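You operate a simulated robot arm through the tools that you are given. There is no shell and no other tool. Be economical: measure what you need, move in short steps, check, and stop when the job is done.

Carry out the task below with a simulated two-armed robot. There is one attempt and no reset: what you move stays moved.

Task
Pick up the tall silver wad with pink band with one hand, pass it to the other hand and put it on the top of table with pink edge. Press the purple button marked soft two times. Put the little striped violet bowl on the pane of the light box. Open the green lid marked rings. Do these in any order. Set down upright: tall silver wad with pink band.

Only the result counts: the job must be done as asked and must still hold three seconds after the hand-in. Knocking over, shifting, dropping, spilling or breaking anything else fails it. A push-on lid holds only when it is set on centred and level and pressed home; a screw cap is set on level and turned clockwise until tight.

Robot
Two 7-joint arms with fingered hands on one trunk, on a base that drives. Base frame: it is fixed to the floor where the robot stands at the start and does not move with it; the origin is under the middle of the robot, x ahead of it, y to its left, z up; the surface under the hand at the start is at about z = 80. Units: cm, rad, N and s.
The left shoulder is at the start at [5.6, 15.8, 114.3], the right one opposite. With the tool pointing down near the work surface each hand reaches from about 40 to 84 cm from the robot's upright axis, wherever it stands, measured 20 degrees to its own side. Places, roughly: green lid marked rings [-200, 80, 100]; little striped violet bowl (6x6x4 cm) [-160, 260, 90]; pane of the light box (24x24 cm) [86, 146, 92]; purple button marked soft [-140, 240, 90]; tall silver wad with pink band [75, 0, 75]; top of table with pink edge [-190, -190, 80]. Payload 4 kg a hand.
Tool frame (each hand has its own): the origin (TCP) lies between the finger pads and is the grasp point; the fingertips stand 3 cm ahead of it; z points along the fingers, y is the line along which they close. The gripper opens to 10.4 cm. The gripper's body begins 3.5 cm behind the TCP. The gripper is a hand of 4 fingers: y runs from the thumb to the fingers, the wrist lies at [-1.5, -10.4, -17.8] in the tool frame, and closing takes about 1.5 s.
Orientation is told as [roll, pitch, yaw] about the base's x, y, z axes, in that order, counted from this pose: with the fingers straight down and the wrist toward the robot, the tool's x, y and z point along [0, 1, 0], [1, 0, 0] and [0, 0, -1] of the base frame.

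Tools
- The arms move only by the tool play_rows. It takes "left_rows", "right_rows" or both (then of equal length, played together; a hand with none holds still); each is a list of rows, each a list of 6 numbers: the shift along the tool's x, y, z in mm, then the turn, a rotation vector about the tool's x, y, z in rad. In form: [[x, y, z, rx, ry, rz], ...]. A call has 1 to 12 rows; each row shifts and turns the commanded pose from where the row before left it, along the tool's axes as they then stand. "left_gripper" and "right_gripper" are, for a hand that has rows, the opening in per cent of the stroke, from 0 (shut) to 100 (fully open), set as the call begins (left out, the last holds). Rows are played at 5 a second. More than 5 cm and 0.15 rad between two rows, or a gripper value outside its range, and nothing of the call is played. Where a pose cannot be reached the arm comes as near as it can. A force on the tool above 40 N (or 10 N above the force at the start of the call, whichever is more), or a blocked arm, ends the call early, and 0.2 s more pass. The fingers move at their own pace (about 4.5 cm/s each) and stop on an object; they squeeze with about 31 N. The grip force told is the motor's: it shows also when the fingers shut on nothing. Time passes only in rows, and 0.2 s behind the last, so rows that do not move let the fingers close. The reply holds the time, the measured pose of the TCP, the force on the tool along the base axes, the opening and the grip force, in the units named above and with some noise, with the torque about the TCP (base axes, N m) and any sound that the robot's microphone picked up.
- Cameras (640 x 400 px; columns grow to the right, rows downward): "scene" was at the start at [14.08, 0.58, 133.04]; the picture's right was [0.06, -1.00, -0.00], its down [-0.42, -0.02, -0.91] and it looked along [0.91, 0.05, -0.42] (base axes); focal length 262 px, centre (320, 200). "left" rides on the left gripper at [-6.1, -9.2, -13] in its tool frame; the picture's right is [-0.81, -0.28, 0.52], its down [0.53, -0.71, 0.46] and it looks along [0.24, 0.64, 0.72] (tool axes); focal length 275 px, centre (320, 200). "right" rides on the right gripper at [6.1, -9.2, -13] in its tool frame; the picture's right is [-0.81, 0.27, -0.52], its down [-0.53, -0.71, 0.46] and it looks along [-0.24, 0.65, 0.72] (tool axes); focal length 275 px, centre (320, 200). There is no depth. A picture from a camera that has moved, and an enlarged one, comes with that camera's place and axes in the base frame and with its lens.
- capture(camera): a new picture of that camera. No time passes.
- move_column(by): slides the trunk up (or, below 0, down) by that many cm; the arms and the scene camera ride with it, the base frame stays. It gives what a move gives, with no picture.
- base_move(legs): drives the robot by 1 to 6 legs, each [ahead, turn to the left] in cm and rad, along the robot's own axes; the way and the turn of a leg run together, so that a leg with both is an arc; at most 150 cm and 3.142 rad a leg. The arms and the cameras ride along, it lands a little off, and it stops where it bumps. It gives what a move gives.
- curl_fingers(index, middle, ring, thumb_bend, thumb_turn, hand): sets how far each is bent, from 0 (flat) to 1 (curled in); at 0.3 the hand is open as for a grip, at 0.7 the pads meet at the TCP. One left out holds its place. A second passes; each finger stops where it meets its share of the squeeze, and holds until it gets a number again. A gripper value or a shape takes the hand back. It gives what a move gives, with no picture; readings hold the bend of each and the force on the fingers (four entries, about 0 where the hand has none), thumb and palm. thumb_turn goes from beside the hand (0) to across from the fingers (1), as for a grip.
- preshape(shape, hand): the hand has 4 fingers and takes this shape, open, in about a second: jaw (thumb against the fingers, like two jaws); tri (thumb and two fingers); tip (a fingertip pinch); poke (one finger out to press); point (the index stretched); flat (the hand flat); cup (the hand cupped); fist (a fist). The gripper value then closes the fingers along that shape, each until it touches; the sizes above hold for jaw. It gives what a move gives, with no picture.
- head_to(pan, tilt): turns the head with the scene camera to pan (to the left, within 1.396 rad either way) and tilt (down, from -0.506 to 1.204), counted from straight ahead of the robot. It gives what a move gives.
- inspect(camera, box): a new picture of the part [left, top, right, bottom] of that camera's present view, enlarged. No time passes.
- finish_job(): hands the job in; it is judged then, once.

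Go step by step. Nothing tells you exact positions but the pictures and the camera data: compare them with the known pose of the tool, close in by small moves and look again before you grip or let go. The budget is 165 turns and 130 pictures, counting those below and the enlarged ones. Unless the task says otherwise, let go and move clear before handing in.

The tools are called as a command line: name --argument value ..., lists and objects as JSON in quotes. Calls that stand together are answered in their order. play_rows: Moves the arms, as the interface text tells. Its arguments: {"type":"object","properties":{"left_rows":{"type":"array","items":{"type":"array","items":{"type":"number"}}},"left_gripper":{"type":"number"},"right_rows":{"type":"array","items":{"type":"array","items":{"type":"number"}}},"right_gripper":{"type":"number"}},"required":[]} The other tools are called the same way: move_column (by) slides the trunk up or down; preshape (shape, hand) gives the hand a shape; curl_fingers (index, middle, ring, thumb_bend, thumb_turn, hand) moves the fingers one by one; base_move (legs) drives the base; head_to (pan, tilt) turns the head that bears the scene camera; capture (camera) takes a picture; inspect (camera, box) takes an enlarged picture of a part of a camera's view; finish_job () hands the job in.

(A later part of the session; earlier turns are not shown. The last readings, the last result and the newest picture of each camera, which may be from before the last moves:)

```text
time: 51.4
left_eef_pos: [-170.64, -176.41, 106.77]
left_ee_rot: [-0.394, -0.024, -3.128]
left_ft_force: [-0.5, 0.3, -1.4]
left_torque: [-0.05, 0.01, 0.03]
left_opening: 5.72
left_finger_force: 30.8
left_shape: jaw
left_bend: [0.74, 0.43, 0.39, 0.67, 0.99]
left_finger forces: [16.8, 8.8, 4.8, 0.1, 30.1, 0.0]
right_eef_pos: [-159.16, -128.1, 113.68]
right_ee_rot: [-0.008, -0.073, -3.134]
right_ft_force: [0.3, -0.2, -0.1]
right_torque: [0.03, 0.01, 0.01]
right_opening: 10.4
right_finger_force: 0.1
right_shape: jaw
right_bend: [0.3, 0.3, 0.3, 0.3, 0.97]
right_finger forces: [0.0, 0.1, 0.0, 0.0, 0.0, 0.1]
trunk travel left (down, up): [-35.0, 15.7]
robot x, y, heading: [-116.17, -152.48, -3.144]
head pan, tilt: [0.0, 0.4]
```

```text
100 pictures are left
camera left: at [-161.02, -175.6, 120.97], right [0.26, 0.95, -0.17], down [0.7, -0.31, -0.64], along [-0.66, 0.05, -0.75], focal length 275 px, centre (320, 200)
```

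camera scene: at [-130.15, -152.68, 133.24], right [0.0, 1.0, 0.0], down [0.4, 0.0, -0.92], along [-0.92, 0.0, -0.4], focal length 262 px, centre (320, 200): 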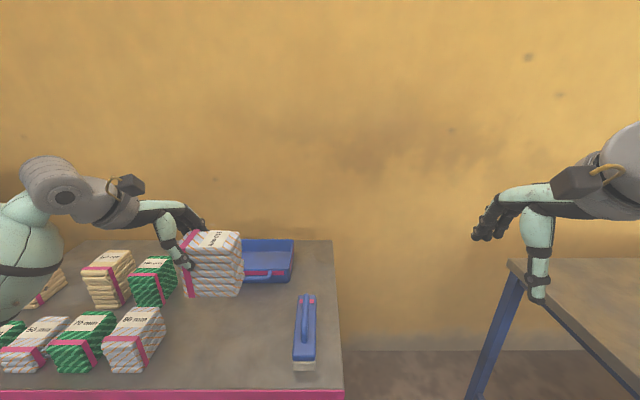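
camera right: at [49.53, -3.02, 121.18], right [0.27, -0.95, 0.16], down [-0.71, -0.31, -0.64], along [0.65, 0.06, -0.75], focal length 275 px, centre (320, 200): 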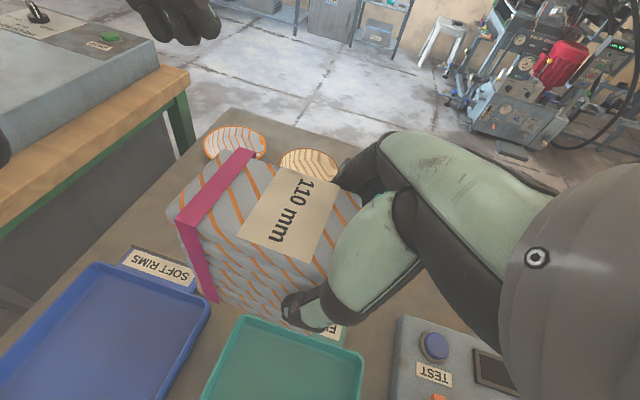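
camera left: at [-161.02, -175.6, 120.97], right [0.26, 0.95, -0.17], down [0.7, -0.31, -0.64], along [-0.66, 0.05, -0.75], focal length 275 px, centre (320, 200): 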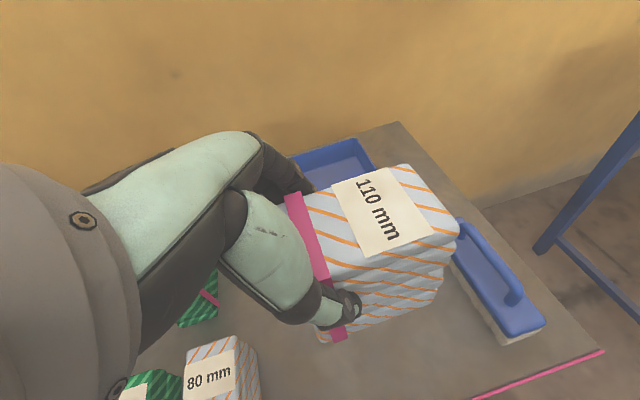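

Path clear; lowering to just above the surface.

play_rows --left_rows '[[15.6, 2, 36.8, 0.011, -0.005, -0.005], [15.6, 2, 36.8, 0, 0, 0], [15.6, 2, 36.8, 0, 0, 0], [15.6, 2, 36.8, 0, 0, 0], [0, 0, 0, 0, 0, 0], [0, 0, 0, 0, 0, 0]]'

inspect --camera "scene" --box '[100, 220, 360, 400]'

capture --camera "left"

```text
time: 52.8
left_eef_pos: [-171.76, -176.47, 91.02]
left_ee_rot: [-0.399, -0.013, -3.13]
left_ft_force: [-0.1, 0.4, -1.4]
left_torque: [-0.02, 0.01, 0.0]
left_opening: 5.73
left_finger_force: 31.1
left_shape: jaw
left_bend: [0.74, 0.43, 0.39, 0.67, 0.99]
left_finger forces: [16.7, 8.6, 4.7, 0.0, 29.7, 0.1]
right_eef_pos: [-159.29, -127.97, 113.65]
right_ee_rot: [-0.006, -0.073, -3.135]
right_ft_force: [0.3, 0.5, 0.1]
right_torque: [-0.03, 0.04, 0.01]
right_opening: 10.4
right_finger_force: 0.1
right_shape: jaw
right_bend: [0.3, 0.3, 0.3, 0.3, 0.97]
right_finger forces: [0.0, 0.0, 0.0, 0.0, 0.0, 0.1]
trunk travel left (down, up): [-35.0, 15.7]
robot x, y, heading: [-116.13, -152.38, -3.142]
head pan, tilt: [0.0, 0.4]
```

```text
2.22 times, centred on (230, 310) of scene
camera zoom: at [-130.14, -152.68, 133.24], right [0.0, 1.0, 0.0], down [0.4, 0.0, -0.92], along [-0.92, 0.0, -0.4], focal length 582 px, centre (520, -44)
```

zoom: 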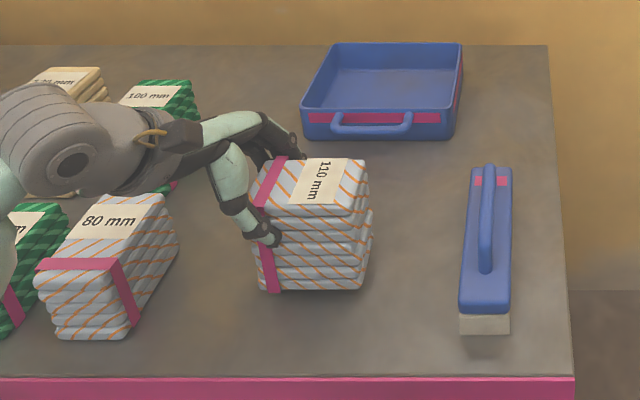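

```text
98 pictures are left
camera left: at [-162.36, -175.68, 105.03], right [0.26, 0.95, -0.16], down [0.71, -0.31, -0.64], along [-0.65, 0.05, -0.75], focal length 275 px, centre (320, 200)
```

left: 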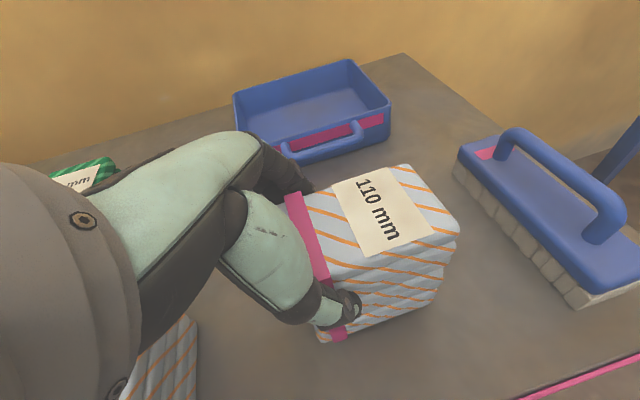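

About 1 cm left; lowering gently until force shows contact.

play_rows --left_rows '[[1.2, 0, 2.8, 0, 0, 0], [1.2, 0, 2.8, 0, 0, 0], [1.2, 0, 2.8, 0, 0, 0], [0, 0, 0, 0, 0, 0]]'

play_rows --left_rows '[[0.8, 0, 1.9, 0, 0, 0], [0, 0, 0, 0, 0, 0]]'

play_rows --left_rows '[[0.8, 0, 1.9, 0, 0, 0], [0, 0, 0, 0, 0, 0]]'

inspect --camera "scene" --box '[180, 260, 300, 370]'

```text
time: 53.8
left_eef_pos: [-171.79, -176.31, 90.15]
left_ee_rot: [-0.401, -0.012, -3.13]
left_ft_force: [-0.1, -0.2, -1.1]
left_torque: [-0.04, 0.01, -0.01]
left_opening: 5.72
left_finger_force: 31.3
left_shape: jaw
left_bend: [0.74, 0.43, 0.39, 0.67, 0.99]
left_finger forces: [16.6, 8.7, 4.8, 0.1, 29.7, 0.1]
right_eef_pos: [-159.35, -127.9, 113.63]
right_ee_rot: [-0.007, -0.072, -3.135]
right_ft_force: [1.2, 0.6, 0.0]
right_torque: [0.03, 0.02, 0.06]
right_opening: 10.41
right_finger_force: 0.0
right_shape: jaw
right_bend: [0.3, 0.3, 0.3, 0.3, 0.97]
right_finger forces: [0.0, 0.1, 0.0, 0.1, 0.0, 0.0]
trunk travel left (down, up): [-35.0, 15.7]
robot x, y, heading: [-115.98, -153.09, -3.139]
head pan, tilt: [0.0, 0.4]
```

```text
time: 54.4
left_eef_pos: [-171.75, -176.45, 89.98]
left_ee_rot: [-0.399, -0.014, -3.129]
left_ft_force: [0.6, 0.3, 3.4]
left_torque: [0.02, 0.03, 0.02]
left_opening: 5.71
left_finger_force: 30.8
left_shape: jaw
left_bend: [0.74, 0.43, 0.39, 0.67, 0.99]
left_finger forces: [16.4, 8.6, 4.5, 0.0, 30.2, 0.1]
right_eef_pos: [-159.17, -128.0, 113.61]
right_ee_rot: [-0.005, -0.073, -3.136]
right_ft_force: [0.5, -0.1, -0.4]
right_torque: [-0.01, 0.01, 0.0]
right_opening: 10.41
right_finger_force: 0.1
right_shape: jaw
right_bend: [0.3, 0.3, 0.3, 0.3, 0.97]
right_finger forces: [0.0, 0.1, 0.1, 0.0, 0.0, 0.0]
trunk travel left (down, up): [-35.0, 15.7]
robot x, y, heading: [-116.34, -152.9, -3.141]
head pan, tilt: [0.0, 0.4]
```

```text
time: 55.0
left_eef_pos: [-171.78, -176.41, 89.84]
left_ee_rot: [-0.4, -0.017, -3.129]
left_ft_force: [2.6, -0.6, 9.1]
left_torque: [0.02, 0.15, -0.04]
left_opening: 5.71
left_finger_force: 30.8
left_shape: jaw
left_bend: [0.74, 0.43, 0.39, 0.67, 0.99]
left_finger forces: [16.4, 8.9, 4.4, 0.1, 31.8, 0.1]
right_eef_pos: [-159.17, -127.95, 113.72]
right_ee_rot: [-0.005, -0.075, -3.135]
right_ft_force: [-0.9, 0.2, 0.1]
right_torque: [-0.01, 0.01, 0.0]
right_opening: 10.42
right_finger_force: 0.1
right_shape: jaw
right_bend: [0.3, 0.3, 0.3, 0.3, 0.97]
right_finger forces: [0.0, 0.0, 0.0, 0.0, 0.0, 0.0]
trunk travel left (down, up): [-35.0, 15.7]
robot x, y, heading: [-116.1, -152.87, -3.142]
head pan, tilt: [0.0, 0.4]
```

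```text
3.64 times, centred on (240, 315) of scene
camera zoom: at [-129.97, -152.64, 133.26], right [0.0, 1.0, 0.0], down [0.4, 0.0, -0.92], along [-0.92, 0.0, -0.4], focal length 952 px, centre (611, -218)
```

zoom: 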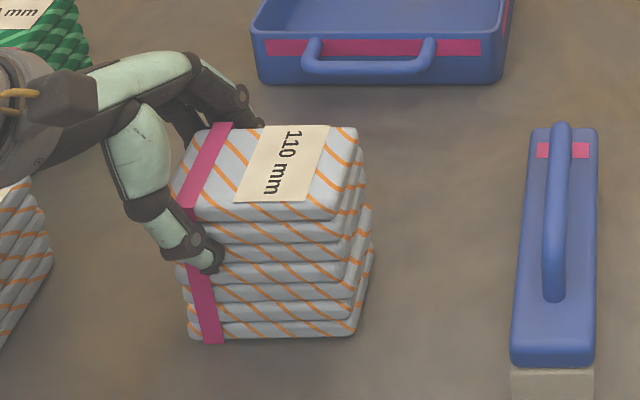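

The wad stands on the table (9 N contact). Releasing, then withdrawing along the hand's axis.

play_rows --left_rows '[[0, 0, 0, 0, 0, 0], [0, 0, 0, 0, 0, 0], [0, 0, 0, 0, 0, 0], [0, 0, 0, 0, 0, 0], [0, 0, 0, 0, 0, 0], [0, 0, 0, 0, 0, 0], [0, 0, 0, 0, 0, 0], [0, 0, 0, 0, 0, 0]]' --left_gripper 100

play_rows --left_rows '[[0, 0, -20, 0, 0, 0], [0, 0, -30, 0, 0, 0], [0, 0, -40, 0, 0, 0], [0, 0, -45, 0, 0, 0], [0, 0, -45, 0, 0, 0], [0, 0, -45, 0, 0, 0], [0, 0, 0, 0, 0, 0]]'

capture --camera "scene"

```text
time: 56.8
left_eef_pos: [-171.78, -176.43, 89.75]
left_ee_rot: [-0.401, -0.013, -3.13]
left_ft_force: [0.8, -0.8, 0.8]
left_torque: [0.01, 0.01, -0.04]
left_opening: 10.35
left_finger_force: 0.1
left_shape: jaw
left_bend: [0.3, 0.3, 0.3, 0.3, 0.98]
left_finger forces: [0.0, 0.1, 0.0, 0.0, 0.0, 0.0]
right_eef_pos: [-159.21, -127.88, 113.61]
right_ee_rot: [-0.005, -0.073, -3.134]
right_ft_force: [-0.2, 0.6, 0.2]
right_torque: [0.01, 0.01, 0.03]
right_opening: 10.39
right_finger_force: 0.1
right_shape: jaw
right_bend: [0.3, 0.3, 0.3, 0.3, 0.97]
right_finger forces: [0.0, 0.0, 0.1, 0.0, 0.0, 0.0]
trunk travel left (down, up): [-35.0, 15.7]
robot x, y, heading: [-116.17, -152.94, -3.14]
head pan, tilt: [0.0, 0.4]
```

```text
time: 58.4
left_eef_pos: [-171.36, -185.39, 110.27]
left_ee_rot: [-0.4, -0.011, -3.128]
left_ft_force: [-0.6, 0.7, 0.2]
left_torque: [0.02, 0.0, 0.01]
left_opening: 10.38
left_finger_force: 0.0
left_shape: jaw
left_bend: [0.3, 0.3, 0.3, 0.3, 0.98]
left_finger forces: [0.1, 0.0, 0.0, 0.1, 0.1, 0.1]
right_eef_pos: [-159.31, -127.86, 113.75]
right_ee_rot: [-0.007, -0.073, -3.134]
right_ft_force: [0.0, 0.8, -0.4]
right_torque: [-0.04, 0.0, 0.01]
right_opening: 10.42
right_finger_force: 0.0
right_shape: jaw
right_bend: [0.3, 0.3, 0.3, 0.3, 0.97]
right_finger forces: [0.1, 0.1, 0.0, 0.0, 0.1, 0.0]
trunk travel left (down, up): [-35.0, 15.7]
robot x, y, heading: [-116.02, -152.63, -3.137]
head pan, tilt: [0.0, 0.4]
```

```text
96 pictures are left
camera scene: at [-130.14, -152.68, 133.24], right [0.0, 1.0, 0.0], down [0.4, 0.0, -0.92], along [-0.92, 0.0, -0.4], focal length 262 px, centre (320, 200)
```

scene: 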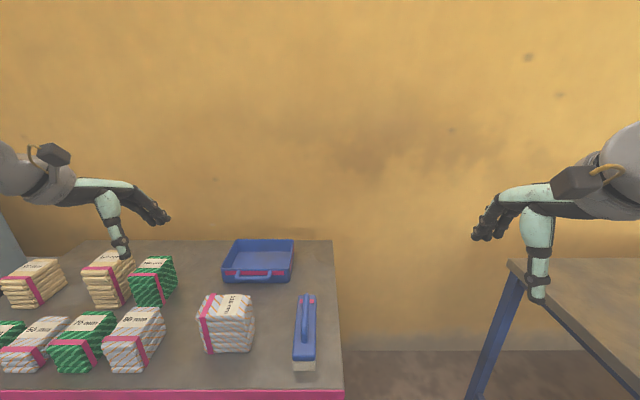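

The wad stands upright. Now I'll draw the left arm back and drive toward the green lid.

play_rows --left_rows '[[-10, -40, -10, 0, 0.133, 0], [-10, -40, -10, 0, 0.133, 0], [-10, -40, 0, 0, 0.134, 0], [0, 0, 0, 0, 0, 0]]'

base_move --legs '[[-28, 0], [0, -1.57], [140, 0]]'

head_to --pan 0.7 --tilt 0.3

capture --camera "scene"

```text
time: 59.4
left_eef_pos: [-159.4, -182.91, 112.85]
left_ee_rot: [0.002, -0.012, -3.131]
left_ft_force: [-0.8, -0.1, 0.4]
left_torque: [0.03, 0.01, 0.01]
left_opening: 10.4
left_finger_force: 0.1
left_shape: jaw
left_bend: [0.3, 0.3, 0.3, 0.3, 0.98]
left_finger forces: [0.0, 0.0, 0.0, 0.0, 0.0, 0.0]
right_eef_pos: [-159.31, -127.88, 113.57]
right_ee_rot: [-0.007, -0.072, -3.135]
right_ft_force: [-0.3, -1.1, -0.8]
right_torque: [0.0, -0.03, -0.02]
right_opening: 10.4
right_finger_force: 0.1
right_shape: jaw
right_bend: [0.3, 0.3, 0.3, 0.3, 0.97]
right_finger forces: [0.1, 0.0, 0.1, 0.0, 0.1, 0.0]
trunk travel left (down, up): [-35.0, 15.7]
robot x, y, heading: [-115.92, -152.57, -3.136]
head pan, tilt: [0.0, 0.4]
```

```text
time: 72.9
left_eef_pos: [-118.29, 31.8, 112.84]
left_ee_rot: [0.002, -0.013, 1.578]
left_ft_force: [0.3, 0.5, 0.0]
left_torque: [-0.01, -0.01, -0.04]
left_opening: 10.4
left_finger_force: 0.0
left_shape: jaw
left_bend: [0.3, 0.3, 0.3, 0.3, 0.98]
left_finger forces: [0.0, 0.1, 0.0, 0.0, 0.0, 0.0]
right_eef_pos: [-63.47, 31.25, 113.74]
right_ee_rot: [-0.006, -0.073, 1.573]
right_ft_force: [-0.1, -0.3, 0.0]
right_torque: [-0.02, 0.01, 0.0]
right_opening: 10.41
right_finger_force: 0.1
right_shape: jaw
right_bend: [0.3, 0.3, 0.3, 0.3, 0.97]
right_finger forces: [0.1, 0.0, 0.0, 0.0, 0.0, 0.1]
trunk travel left (down, up): [-35.0, 15.7]
robot x, y, heading: [-88.5, -11.95, 1.572]
head pan, tilt: [0.0, 0.4]
```

```text
time: 74.0
left_eef_pos: [-118.28, 30.4, 113.26]
left_ee_rot: [0.002, -0.023, 1.58]
left_ft_force: [0.1, 0.7, 0.2]
left_torque: [0.03, 0.03, -0.01]
left_opening: 10.41
left_finger_force: 0.1
left_shape: jaw
left_bend: [0.3, 0.3, 0.3, 0.3, 0.98]
left_finger forces: [0.0, 0.0, 0.0, 0.0, 0.0, 0.0]
right_eef_pos: [-63.5, 29.93, 114.18]
right_ee_rot: [-0.007, -0.084, 1.573]
right_ft_force: [0.9, 0.5, -0.7]
right_torque: [-0.01, -0.03, 0.0]
right_opening: 10.42
right_finger_force: 0.1
right_shape: jaw
right_bend: [0.3, 0.3, 0.3, 0.3, 0.98]
right_finger forces: [0.0, 0.0, 0.0, 0.1, 0.1, 0.0]
trunk travel left (down, up): [-35.0, 15.7]
robot x, y, heading: [-88.22, -11.81, 1.569]
head pan, tilt: [0.7, 0.3]
```

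```text
95 pictures are left
camera scene: at [-94.47, 0.36, 134.19], right [0.77, 0.64, -0.01], down [0.19, -0.24, -0.95], along [-0.61, 0.73, -0.31], focal length 262 px, centre (320, 200)
```

scene: 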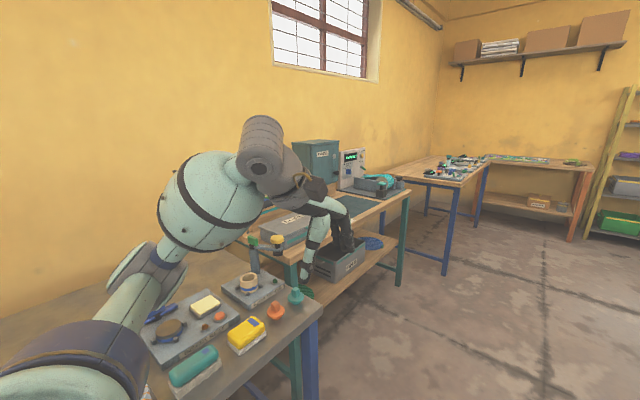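

Let me look closer at what's behind my left forearm.

inspect --camera "scene" --box '[220, 120, 420, 300]'

inspect --camera "left" --box '[0, 0, 640, 400]'

```text
2.22 times, centred on (320, 210) of scene
camera zoom: at [-94.47, 0.36, 134.19], right [0.77, 0.64, -0.01], down [0.19, -0.24, -0.95], along [-0.61, 0.73, -0.31], focal length 582 px, centre (320, 178)
```

zoom: 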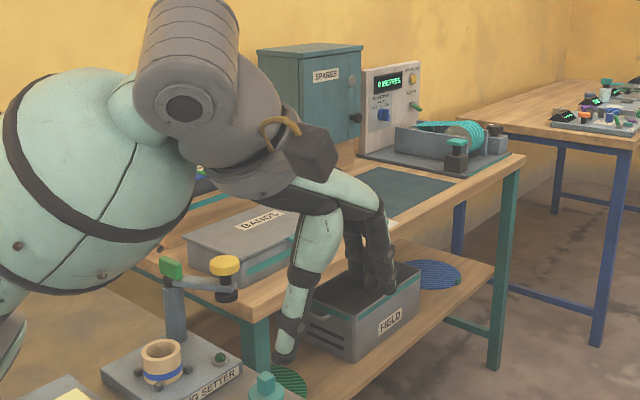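

```text
1.00 times, centred on (320, 200) of left (not enlarged: the box is as wide or as high as the picture)
camera zoom: at [-112.05, 21.13, 125.98], right [0.81, -0.26, -0.53], down [-0.53, -0.71, -0.47], along [-0.25, 0.66, -0.71], focal length 275 px, centre (320, 200)
```

zoom: 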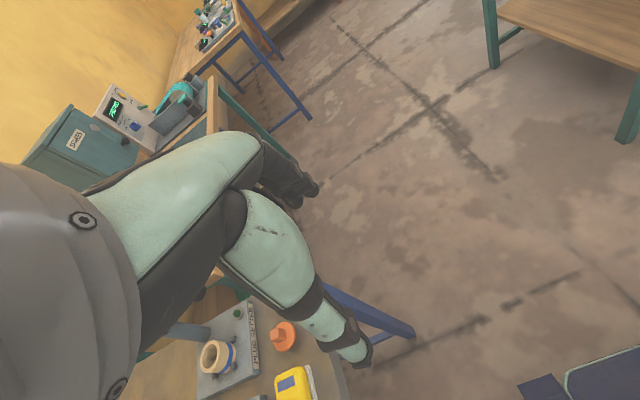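

I'll drive on to stand opposite the table carrying the SPARES and BANDS boxes and face it.

base_move --legs '[[97, 0], [0, 1.57]]'

head_to --pan 0 --tilt 0.35

capture --camera "scene"

```text
time: 83.8
left_eef_pos: [-130.69, 56.13, 113.38]
left_ee_rot: [0.002, -0.024, 3.139]
left_ft_force: [0.3, -0.6, -0.4]
left_torque: [-0.02, -0.03, 0.01]
left_opening: 10.42
left_finger_force: 0.1
left_shape: jaw
left_bend: [0.3, 0.3, 0.3, 0.3, 0.98]
left_finger forces: [0.0, 0.0, 0.0, 0.1, 0.1, 0.1]
right_eef_pos: [-129.44, 111.09, 114.12]
right_ee_rot: [-0.007, -0.085, 3.132]
right_ft_force: [-0.1, -0.5, -0.1]
right_torque: [0.0, 0.0, 0.0]
right_opening: 10.38
right_finger_force: 0.1
right_shape: jaw
right_bend: [0.3, 0.3, 0.3, 0.3, 0.98]
right_finger forces: [0.0, 0.0, 0.1, 0.1, 0.0, 0.0]
trunk travel left (down, up): [-35.0, 15.7]
robot x, y, heading: [-88.76, 86.39, 3.131]
head pan, tilt: [0.7, 0.3]
```

```text
time: 84.9
left_eef_pos: [-129.49, 56.25, 113.78]
left_ee_rot: [0.005, -0.037, 3.138]
left_ft_force: [-0.3, 0.9, -0.1]
left_torque: [0.01, -0.01, 0.0]
left_opening: 10.41
left_finger_force: 0.0
left_shape: jaw
left_bend: [0.3, 0.3, 0.3, 0.3, 0.98]
left_finger forces: [0.0, 0.1, 0.0, 0.0, 0.0, 0.1]
right_eef_pos: [-128.24, 111.06, 114.5]
right_ee_rot: [-0.007, -0.097, 3.131]
right_ft_force: [0.2, 0.3, -0.4]
right_torque: [0.01, -0.01, -0.02]
right_opening: 10.39
right_finger_force: 0.0
right_shape: jaw
right_bend: [0.3, 0.3, 0.3, 0.3, 0.97]
right_finger forces: [0.1, 0.1, 0.0, 0.0, 0.0, 0.1]
trunk travel left (down, up): [-35.0, 15.7]
robot x, y, heading: [-88.19, 86.53, 3.127]
head pan, tilt: [0.0, 0.351]
```

```text
92 pictures are left
camera scene: at [-102.3, 86.84, 133.69], right [0.01, 1.0, 0.0], down [0.36, 0.0, -0.93], along [-0.93, 0.01, -0.36], focal length 262 px, centre (320, 200)
```

scene: 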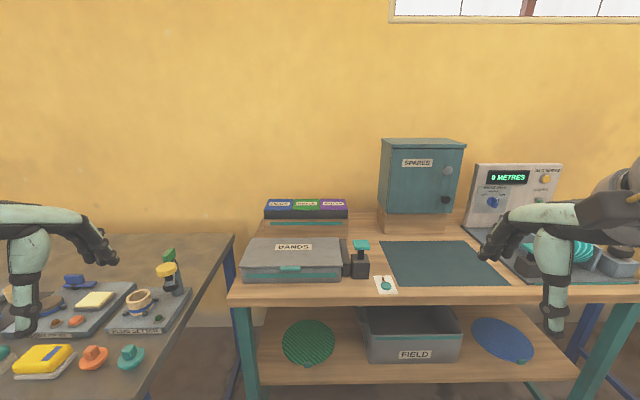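

inspect --camera "scene" --box '[225, 130, 385, 300]'

```text
2.35 times, centred on (305, 215) of scene
camera zoom: at [-102.3, 86.84, 133.69], right [0.01, 1.0, 0.0], down [0.36, 0.0, -0.93], along [-0.93, 0.01, -0.36], focal length 616 px, centre (355, 165)
```

zoom: 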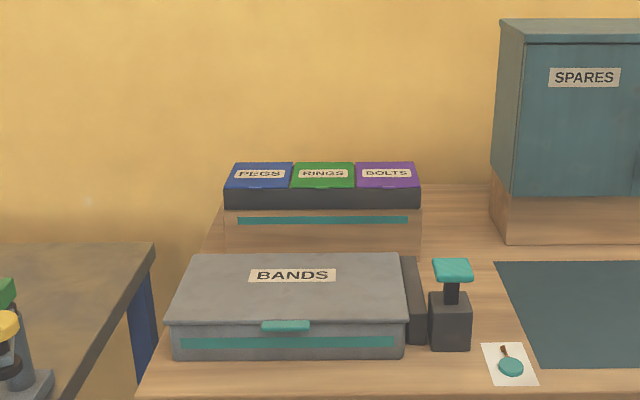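

The RINGS lid is the middle of three hinged lids, front tab around (−188, 82, 97). I'll stand so the left hand reaches it: drive to about (−118, 107).

base_move --legs '[[0, -0.6], [36, 0], [0, 0.61]]'

preshape --hand "left" --shape "poke"

capture --camera "scene"

capture --camera "left"

```text
time: 91.1
left_eef_pos: [-158.53, 76.17, 113.84]
left_ee_rot: [0.002, -0.036, -3.13]
left_ft_force: [-0.7, -0.9, -0.5]
left_torque: [0.01, -0.01, 0.0]
left_opening: 10.44
left_finger_force: 0.1
left_shape: jaw
left_bend: [0.3, 0.3, 0.3, 0.3, 0.98]
left_finger forces: [0.0, 0.1, 0.0, 0.0, 0.0, 0.1]
right_eef_pos: [-158.27, 130.93, 114.46]
right_ee_rot: [-0.009, -0.097, -3.136]
right_ft_force: [-0.2, 0.6, -0.1]
right_torque: [-0.01, 0.0, -0.04]
right_opening: 10.39
right_finger_force: 0.0
right_shape: jaw
right_bend: [0.3, 0.3, 0.3, 0.3, 0.97]
right_finger forces: [0.1, 0.1, 0.0, 0.0, 0.0, 0.0]
trunk travel left (down, up): [-35.0, 15.7]
robot x, y, heading: [-118.13, 107.38, -3.136]
head pan, tilt: [0.0, 0.351]
```

```text
time: 92.0
left_eef_pos: [-157.24, 76.18, 114.36]
left_ee_rot: [0.005, -0.05, -3.129]
left_ft_force: [-0.2, -0.4, 0.0]
left_torque: [0.03, 0.02, 0.0]
left_opening: 0.01
left_finger_force: 0.0
left_shape: poke
left_bend: [0.7, 0.7, 0.99, 1.0, 1.0]
left_finger forces: [0.1, 0.2, 0.0, 0.1, 0.0, 0.1]
right_eef_pos: [-156.86, 131.16, 115.05]
right_ee_rot: [-0.008, -0.111, -3.136]
right_ft_force: [-1.3, -0.5, -0.5]
right_torque: [0.0, 0.0, 0.01]
right_opening: 10.42
right_finger_force: 0.0
right_shape: jaw
right_bend: [0.3, 0.3, 0.3, 0.3, 0.98]
right_finger forces: [0.1, 0.0, 0.0, 0.0, 0.0, 0.0]
trunk travel left (down, up): [-35.0, 15.7]
robot x, y, heading: [-117.38, 107.96, -3.135]
head pan, tilt: [0.0, 0.351]
```

```text
90 pictures are left
camera scene: at [-131.83, 107.84, 133.7], right [0.0, 1.0, 0.0], down [0.36, 0.0, -0.93], along [-0.93, 0.0, -0.36], focal length 262 px, centre (320, 200)
```

scene: 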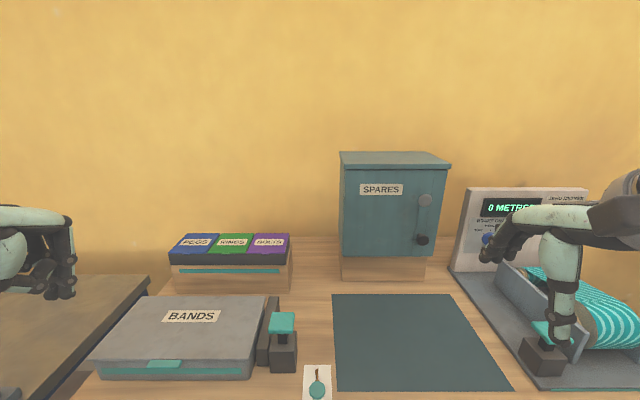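

```text
89 pictures are left
camera left: at [-147.4, 82.55, 126.76], right [0.24, 0.81, -0.53], down [0.7, -0.53, -0.49], along [-0.68, -0.26, -0.69], focal length 275 px, centre (320, 200)
```

left: 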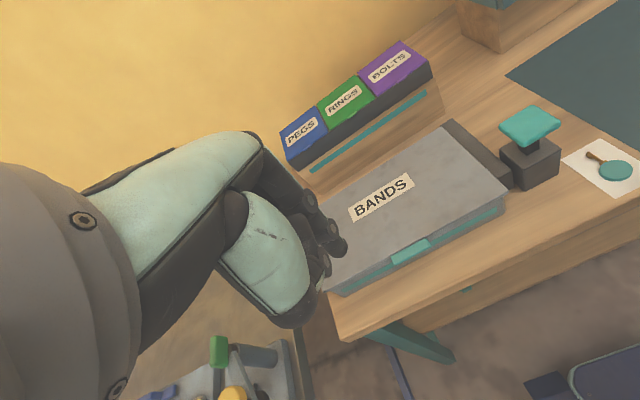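

preshape --hand "left" --shape "point"

inspect --camera "scene" --box '[160, 220, 300, 310]'

inspect --camera "left" --box '[260, 30, 460, 180]'

capture --camera "left"

```text
time: 92.9
left_eef_pos: [-157.29, 76.12, 114.23]
left_ee_rot: [0.006, -0.047, -3.131]
left_ft_force: [-0.7, -0.1, 0.0]
left_torque: [-0.03, 0.0, 0.0]
left_opening: 0.01
left_finger_force: 0.0
left_shape: point
left_bend: [0.2, 1.0, 1.0, 0.98, 0.88]
left_finger forces: [0.0, 0.0, 0.1, 0.1, 0.0, 0.0]
right_eef_pos: [-156.99, 131.09, 115.08]
right_ee_rot: [-0.007, -0.111, -3.136]
right_ft_force: [0.9, 0.5, 0.0]
right_torque: [-0.02, 0.0, -0.02]
right_opening: 10.4
right_finger_force: 0.0
right_shape: jaw
right_bend: [0.3, 0.3, 0.3, 0.3, 0.98]
right_finger forces: [0.0, 0.0, 0.0, 0.0, 0.1, 0.0]
trunk travel left (down, up): [-35.0, 15.7]
robot x, y, heading: [-117.77, 107.68, -3.135]
head pan, tilt: [0.0, 0.351]
```

```text
4.44 times, centred on (230, 265) of scene
camera zoom: at [-131.9, 107.81, 133.69], right [0.0, 1.0, 0.0], down [0.36, 0.0, -0.93], along [-0.93, 0.0, -0.36], focal length 1164 px, centre (720, -89)
```

zoom: 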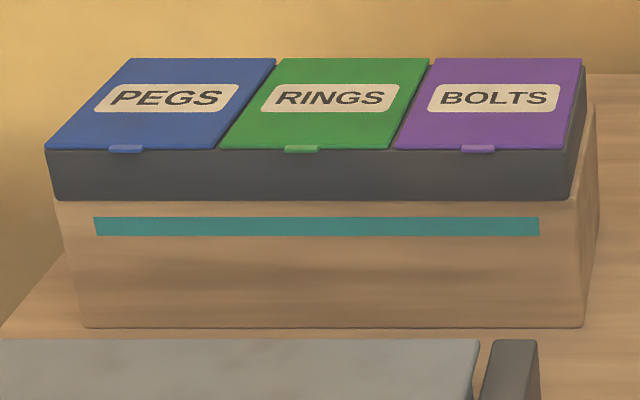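

```text
2.67 times, centred on (360, 105) of left
camera zoom: at [-147.47, 82.52, 126.73], right [0.24, 0.81, -0.53], down [0.7, -0.53, -0.49], along [-0.68, -0.26, -0.69], focal length 734 px, centre (213, 453)
```

zoom: 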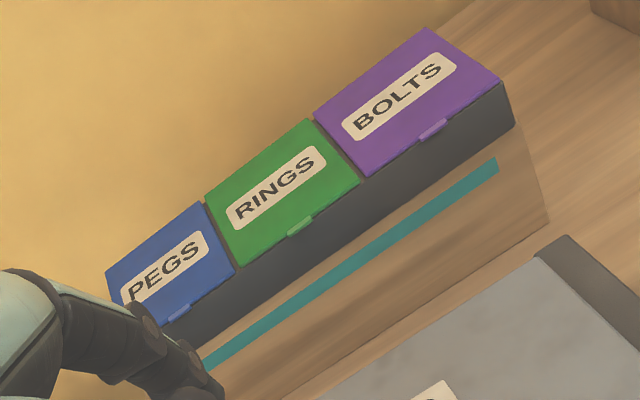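

```text
86 pictures are left
camera left: at [-147.47, 82.52, 126.73], right [0.24, 0.81, -0.53], down [0.7, -0.53, -0.49], along [-0.68, -0.26, -0.69], focal length 275 px, centre (320, 200)
```

left: 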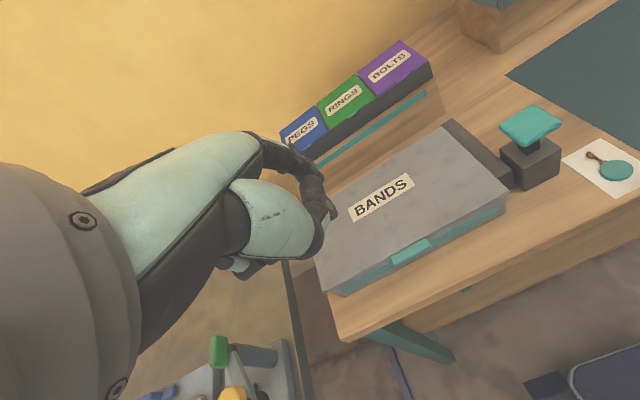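

The tab is near (−193, 82.5, 95), the lid about 10×10 cm hinged at x≈−203. Let me view the pointing hand from the head to learn where the index tip is.

head_to --pan 0.6 --tilt 0.45

inspect --camera "scene" --box '[160, 80, 480, 300]'

```text
time: 93.9
left_eef_pos: [-157.35, 76.16, 114.31]
left_ee_rot: [0.004, -0.049, -3.128]
left_ft_force: [0.2, -0.3, 0.0]
left_torque: [0.01, -0.01, -0.02]
left_opening: 0.0
left_finger_force: 0.1
left_shape: point
left_bend: [0.2, 1.0, 1.0, 0.98, 0.88]
left_finger forces: [0.0, 0.1, 0.1, 0.1, 0.0, 0.1]
right_eef_pos: [-156.99, 131.03, 115.04]
right_ee_rot: [-0.009, -0.11, -3.135]
right_ft_force: [0.2, -0.1, -0.3]
right_torque: [-0.03, -0.01, -0.03]
right_opening: 10.42
right_finger_force: 0.1
right_shape: jaw
right_bend: [0.3, 0.3, 0.3, 0.3, 0.98]
right_finger forces: [0.0, 0.0, 0.0, 0.0, 0.1, 0.0]
trunk travel left (down, up): [-35.0, 15.7]
robot x, y, heading: [-117.98, 107.39, -3.137]
head pan, tilt: [0.6, 0.45]
```

```text
1.82 times, centred on (320, 190) of scene
camera zoom: at [-130.15, 102.63, 132.8], right [-0.57, 0.82, -0.01], down [0.37, 0.25, -0.9], along [-0.74, -0.51, -0.45], focal length 476 px, centre (320, 218)
```

zoom: 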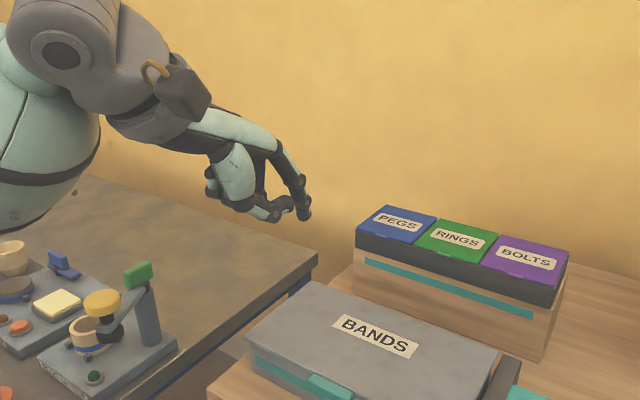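

I'll straighten the index and tilt the hand so it points forward.

curl_fingers --hand "left" --index 0

play_rows --left_rows '[[0, 45, 0, 0, 0, 0], [0, 45, 0, 0, 0, 0], [0, 0, 0, -0.15, 0, 0], [0, 0, 0, -0.15, 0, 0], [0, 0, 0, -0.15, 0, 0], [0, 0, 0, -0.15, 0, 0], [0, 0, 0, -0.15, 0, 0], [0, 0, 0, -0.15, 0, 0], [0, 0, 0, -0.15, 0, 0], [0, 0, 0, 0, 0, 0], [0, 0, 0, 0, 0, 0]]'

capture --camera "scene"

capture --camera "left"

```text
time: 94.9
left_eef_pos: [-157.32, 76.15, 114.35]
left_ee_rot: [0.006, -0.05, -3.129]
left_ft_force: [0.5, -0.9, 0.2]
left_torque: [0.0, 0.0, -0.04]
left_opening: 5.1
left_finger_force: 0.1
left_shape: fingers
left_bend: [0.0, 1.0, 1.0, 0.98, 0.88]
left_finger forces: [0.0, 0.1, 0.0, 0.0, 0.0, 0.0]
right_eef_pos: [-157.01, 131.0, 114.98]
right_ee_rot: [-0.008, -0.111, -3.135]
right_ft_force: [-0.3, 0.3, -0.9]
right_torque: [-0.01, -0.03, -0.01]
right_opening: 10.42
right_finger_force: 0.2
right_shape: jaw
right_bend: [0.3, 0.3, 0.3, 0.3, 0.98]
right_finger forces: [0.0, 0.0, 0.0, 0.1, 0.0, 0.0]
trunk travel left (down, up): [-35.0, 15.7]
robot x, y, heading: [-117.51, 107.85, -3.139]
head pan, tilt: [0.6, 0.45]
```

```text
time: 97.3
left_eef_pos: [-166.87, 75.81, 114.89]
left_ee_rot: [0.011, -1.101, -3.139]
left_ft_force: [0.1, 0.3, 0.1]
left_torque: [0.0, -0.01, 0.03]
left_opening: 5.09
left_finger_force: 0.1
left_shape: fingers
left_bend: [0.0, 1.0, 1.0, 0.98, 0.88]
left_finger forces: [0.1, 0.1, 0.0, 0.0, 0.1, 0.0]
left hand out of reach, approached as far as the arm can: row 8
right_eef_pos: [-156.93, 131.0, 114.92]
right_ee_rot: [-0.011, -0.112, -3.135]
right_ft_force: [0.1, 0.4, -0.2]
right_torque: [-0.02, 0.01, -0.04]
right_opening: 10.38
right_finger_force: 0.1
right_shape: jaw
right_bend: [0.3, 0.3, 0.3, 0.3, 0.98]
right_finger forces: [0.0, 0.0, 0.1, 0.0, 0.1, 0.1]
trunk travel left (down, up): [-35.0, 15.7]
robot x, y, heading: [-118.18, 107.84, -3.136]
head pan, tilt: [0.6, 0.45]
```

```text
84 pictures are left
camera scene: at [-130.13, 102.62, 132.8], right [-0.57, 0.82, -0.01], down [0.37, 0.25, -0.9], along [-0.74, -0.51, -0.45], focal length 262 px, centre (320, 200)
```

scene: 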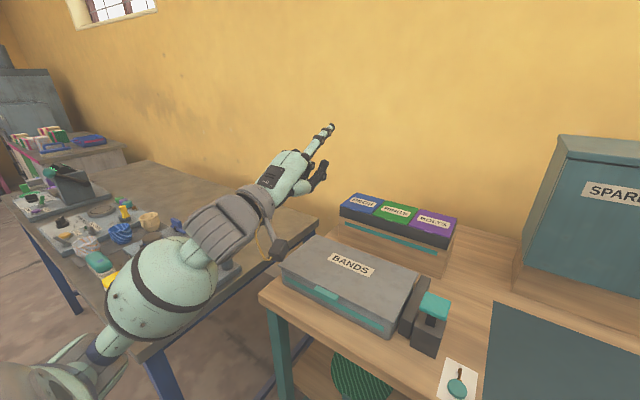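

```text
83 pictures are left
camera left: at [-151.09, 82.12, 112.42], right [-0.34, 0.8, -0.48], down [-0.08, -0.54, -0.84], along [-0.94, -0.25, 0.25], focal length 275 px, centre (320, 200)
```

left: 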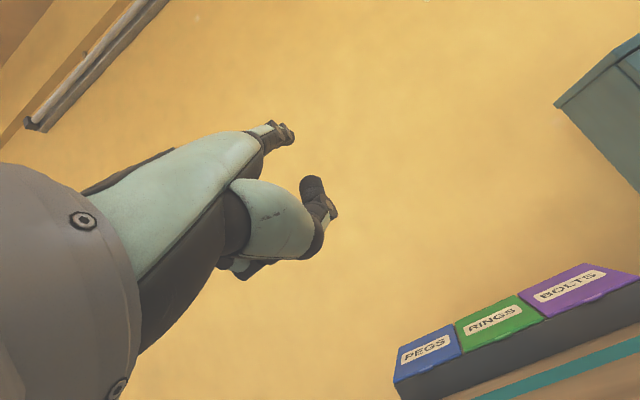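

Tip located: with the index flat it sits at about tool (−1.6, 9.2, −1.2). I'll set pitch to about −0.3, so the finger points forward and slightly down while the fist stays above the BANDS box, and come over in front of the tab.

play_rows --left_rows '[[0, 0, 0, 0.14, 0, 0], [0, 0, 0, 0.14, 0, 0], [0, 0, 0, 0.14, 0, 0], [0, 0, 0, 0.13, 0, 0], [0, 0, 0, 0.13, 0, 0], [0, 0, 0, 0.13, 0, 0], [-20, 23, 31, 0, 0, 0], [-20, 23, 31, 0, 0, 0], [0, 18, 30, 0, 0, 0], [0, 18, 30, 0, 0, 0], [0, 0, 0, 0, 0, 0], [0, 0, 0, 0, 0, 0]]'

capture --camera "scene"

capture --camera "left"

```text
time: 99.9
left_eef_pos: [-178.15, 79.62, 105.3]
left_ee_rot: [0.006, -0.288, -3.131]
left_ft_force: [0.4, 0.3, -1.0]
left_torque: [-0.01, -0.01, 0.02]
left_opening: 5.12
left_finger_force: 0.1
left_shape: fingers
left_bend: [0.0, 1.0, 1.0, 0.98, 0.88]
left_finger forces: [0.0, 0.1, 0.1, 0.0, 0.0, 0.0]
right_eef_pos: [-156.98, 130.93, 115.04]
right_ee_rot: [-0.008, -0.112, -3.136]
right_ft_force: [-0.4, -0.6, -0.3]
right_torque: [-0.04, -0.03, -0.03]
right_opening: 10.41
right_finger_force: 0.0
right_shape: jaw
right_bend: [0.3, 0.3, 0.3, 0.3, 0.98]
right_finger forces: [0.1, 0.0, 0.0, 0.1, 0.0, 0.1]
trunk travel left (down, up): [-35.0, 15.7]
robot x, y, heading: [-117.69, 108.12, -3.138]
head pan, tilt: [0.6, 0.45]
```

```text
82 pictures are left
camera scene: at [-130.15, 102.62, 132.8], right [-0.57, 0.82, -0.01], down [0.37, 0.25, -0.9], along [-0.74, -0.51, -0.45], focal length 262 px, centre (320, 200)
```

scene: 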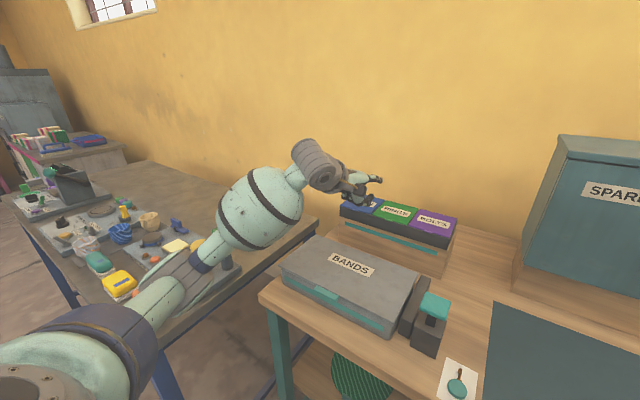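

```text
81 pictures are left
camera left: at [-165.66, 86.05, 115.12], right [0.11, 0.81, -0.58], down [0.56, -0.53, -0.64], along [-0.82, -0.26, -0.51], focal length 275 px, centre (320, 200)
```

left: 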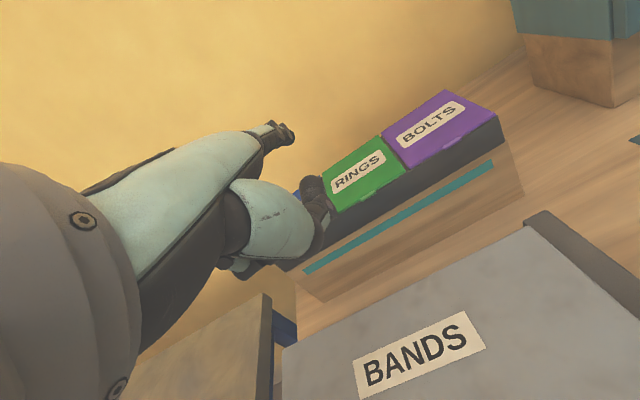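

inspect --camera "scene" --box '[280, 130, 440, 250]'

```text
3.33 times, centred on (360, 190) of scene
camera zoom: at [-130.15, 102.62, 132.8], right [-0.57, 0.82, -0.01], down [0.37, 0.25, -0.9], along [-0.74, -0.51, -0.45], focal length 873 px, centre (187, 233)
```

zoom: 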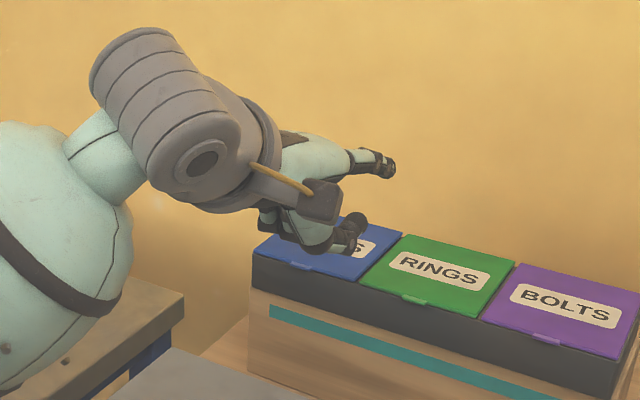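

Tip location confirmed. I'll flatten pitch a little so the thumb doesn't meet the box first, then lower in front of the tab.

play_rows --left_rows '[[0, 0, 0, 0.12, 0, 0], [0, 0, 0, 0.12, 0, 0], [-6, 0, 35, 0, 0, 0], [-6, 0, 35, 0, 0, 0], [0, 0, 35, 0, 0, 0], [0, 0, 30, 0, 0, 0], [0, 0, 0, 0, 0, 0], [0, 0, 0, 0, 0, 0]]'

inspect --camera "scene" --box '[280, 130, 440, 250]'

inspect --camera "left" --box '[200, 60, 440, 220]'

```text
time: 101.7
left_eef_pos: [-178.86, 80.94, 91.85]
left_ee_rot: [0.003, -0.052, -3.13]
left_ft_force: [0.1, 0.0, 0.2]
left_torque: [-0.01, 0.0, -0.01]
left_opening: 5.12
left_finger_force: 0.1
left_shape: fingers
left_bend: [0.0, 1.0, 1.0, 0.98, 0.88]
left_finger forces: [0.0, 0.1, 0.1, 0.0, 0.0, 0.1]
right_eef_pos: [-156.91, 130.95, 114.99]
right_ee_rot: [-0.009, -0.112, -3.136]
right_ft_force: [-0.4, 0.0, -0.4]
right_torque: [0.02, 0.01, 0.04]
right_opening: 10.39
right_finger_force: 0.0
right_shape: jaw
right_bend: [0.3, 0.3, 0.3, 0.3, 0.98]
right_finger forces: [0.0, 0.0, 0.0, 0.0, 0.0, 0.0]
trunk travel left (down, up): [-35.0, 15.7]
robot x, y, heading: [-117.52, 107.83, -3.138]
head pan, tilt: [0.6, 0.45]
```

```text
3.33 times, centred on (360, 190) of scene
camera zoom: at [-130.16, 102.62, 132.8], right [-0.57, 0.82, -0.01], down [0.37, 0.25, -0.9], along [-0.74, -0.51, -0.45], focal length 873 px, centre (187, 233)
```

zoom: 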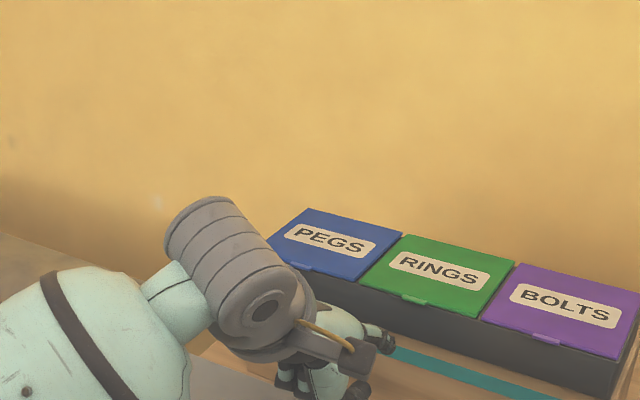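

```text
2.50 times, centred on (320, 140) of left
camera zoom: at [-169.03, 87.2, 104.36], right [0.24, 0.81, -0.53], down [0.7, -0.53, -0.49], along [-0.68, -0.25, -0.69], focal length 688 px, centre (320, 350)
```

zoom: 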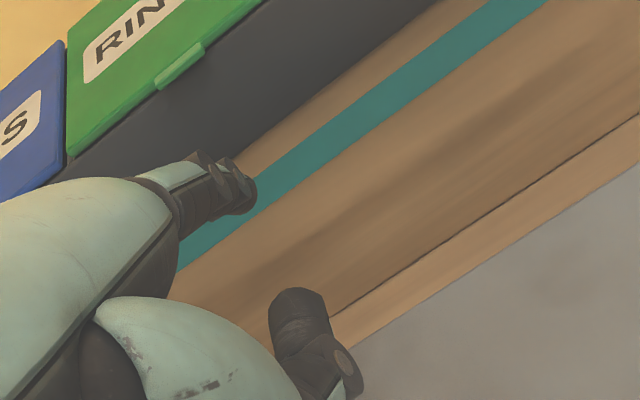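

The fingertip is centred on the tab and just below it. Now advancing under the tab.

play_rows --left_rows '[[0, 10, 0.5, 0, 0, 0], [0, 10, 0.5, 0, 0, 0], [0, 10, 0.5, 0, 0, 0], [0, 8, 0.5, 0, 0, 0], [0, 0, 0, 0, 0, 0]]'

inspect --camera "left" --box '[200, 60, 440, 220]'

inspect --camera "scene" --box '[320, 170, 440, 260]'

```text
time: 102.9
left_eef_pos: [-182.22, 80.86, 92.43]
left_ee_rot: [0.004, -0.056, -3.13]
left_ft_force: [22.6, 0.0, 12.5]
left_torque: [0.1, 1.26, -0.24]
left_opening: 4.48
left_finger_force: 13.5
left_shape: fingers
left_bend: [0.03, 1.0, 1.0, 0.98, 0.88]
left_finger forces: [26.6, 0.0, 0.1, 0.1, 0.0, 0.2]
right_eef_pos: [-156.37, 131.01, 115.17]
right_ee_rot: [-0.009, -0.116, -3.137]
right_ft_force: [0.0, -0.5, -0.5]
right_torque: [0.01, 0.04, 0.01]
right_opening: 10.4
right_finger_force: 0.1
right_shape: jaw
right_bend: [0.3, 0.3, 0.3, 0.3, 0.98]
right_finger forces: [0.0, 0.0, 0.0, 0.1, 0.0, 0.0]
trunk travel left (down, up): [-35.0, 15.7]
robot x, y, heading: [-117.82, 107.57, -3.133]
head pan, tilt: [0.6, 0.45]
```

```text
2.50 times, centred on (320, 140) of left
camera zoom: at [-172.34, 87.14, 104.78], right [0.24, 0.81, -0.54], down [0.69, -0.53, -0.49], along [-0.68, -0.25, -0.69], focal length 688 px, centre (320, 350)
```

zoom: 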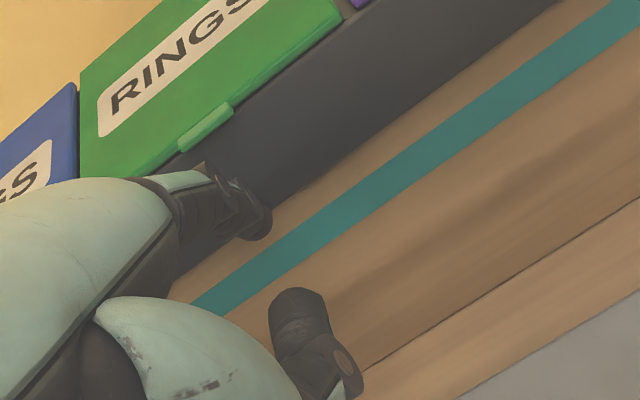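

```text
4.44 times, centred on (380, 215) of scene
camera zoom: at [-129.52, 102.71, 132.87], right [-0.57, 0.82, -0.01], down [0.37, 0.25, -0.9], along [-0.74, -0.51, -0.44], focal length 1164 px, centre (53, 133)
```

zoom: 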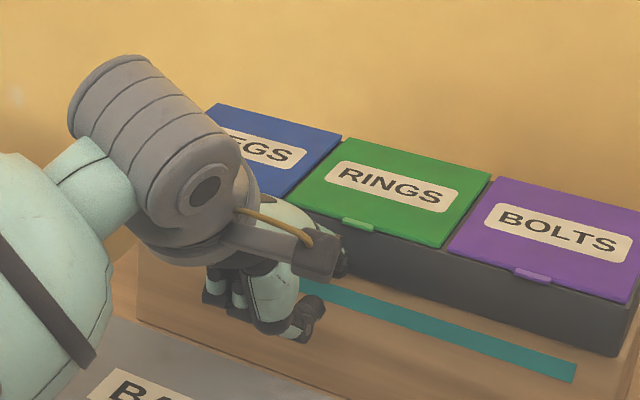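

Fingertip meets the front face below the tab. I'll ease off slightly, shift 5 mm toward the tab's centre and raise to catch it.

play_rows --left_rows '[[-4, -3, 0, 0, 0, 0], [0, 0, -5, 0, 0, 0], [0, 0, -5, 0, 0, 0], [0, 0, -5, 0, 0, 0], [0, 0, -5, 0, 0, 0], [0, 0, 0, 0, 0, 0]]'

inspect --camera "left" --box '[200, 60, 440, 220]'

inspect --camera "scene" --box '[320, 170, 440, 260]'

```text
time: 104.3
left_eef_pos: [-182.1, 81.11, 94.06]
left_ee_rot: [0.003, -0.048, -3.133]
left_ft_force: [6.9, 0.5, -0.5]
left_torque: [0.0, -0.05, -0.04]
left_opening: 4.5
left_finger_force: 3.2
left_shape: fingers
left_bend: [0.03, 1.0, 1.0, 0.98, 0.88]
left_finger forces: [6.2, 0.1, 0.0, 0.0, 0.0, 0.0]
right_eef_pos: [-156.84, 130.99, 115.08]
right_ee_rot: [-0.009, -0.114, -3.137]
right_ft_force: [0.1, -0.3, 0.0]
right_torque: [0.0, -0.03, 0.0]
right_opening: 10.4
right_finger_force: 0.1
right_shape: jaw
right_bend: [0.3, 0.3, 0.3, 0.3, 0.98]
right_finger forces: [0.0, 0.1, 0.0, 0.0, 0.0, 0.1]
trunk travel left (down, up): [-35.0, 15.7]
robot x, y, heading: [-117.63, 108.13, -3.133]
head pan, tilt: [0.6, 0.45]
```

```text
2.50 times, centred on (320, 140) of left
camera zoom: at [-172.37, 87.49, 106.44], right [0.24, 0.81, -0.53], down [0.7, -0.53, -0.49], along [-0.68, -0.25, -0.69], focal length 688 px, centre (320, 350)
```

zoom: 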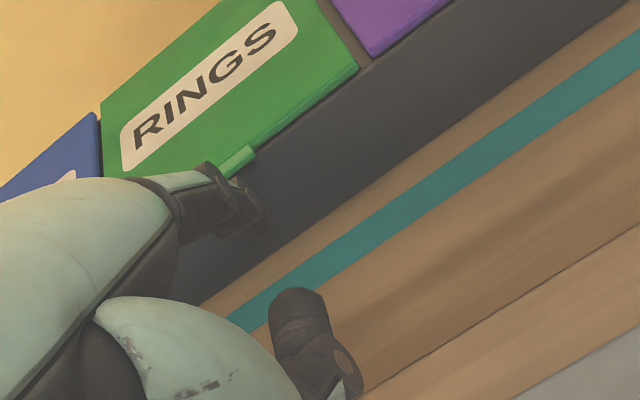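

```text
4.44 times, centred on (380, 215) of scene
camera zoom: at [-130.07, 102.63, 132.8], right [-0.57, 0.82, -0.01], down [0.37, 0.25, -0.9], along [-0.74, -0.51, -0.44], focal length 1164 px, centre (53, 133)
```

zoom: 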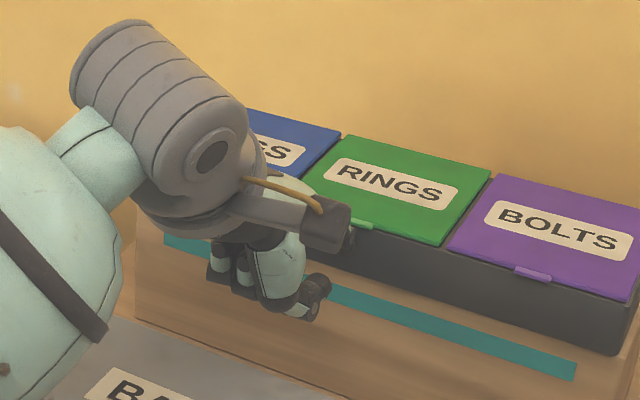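

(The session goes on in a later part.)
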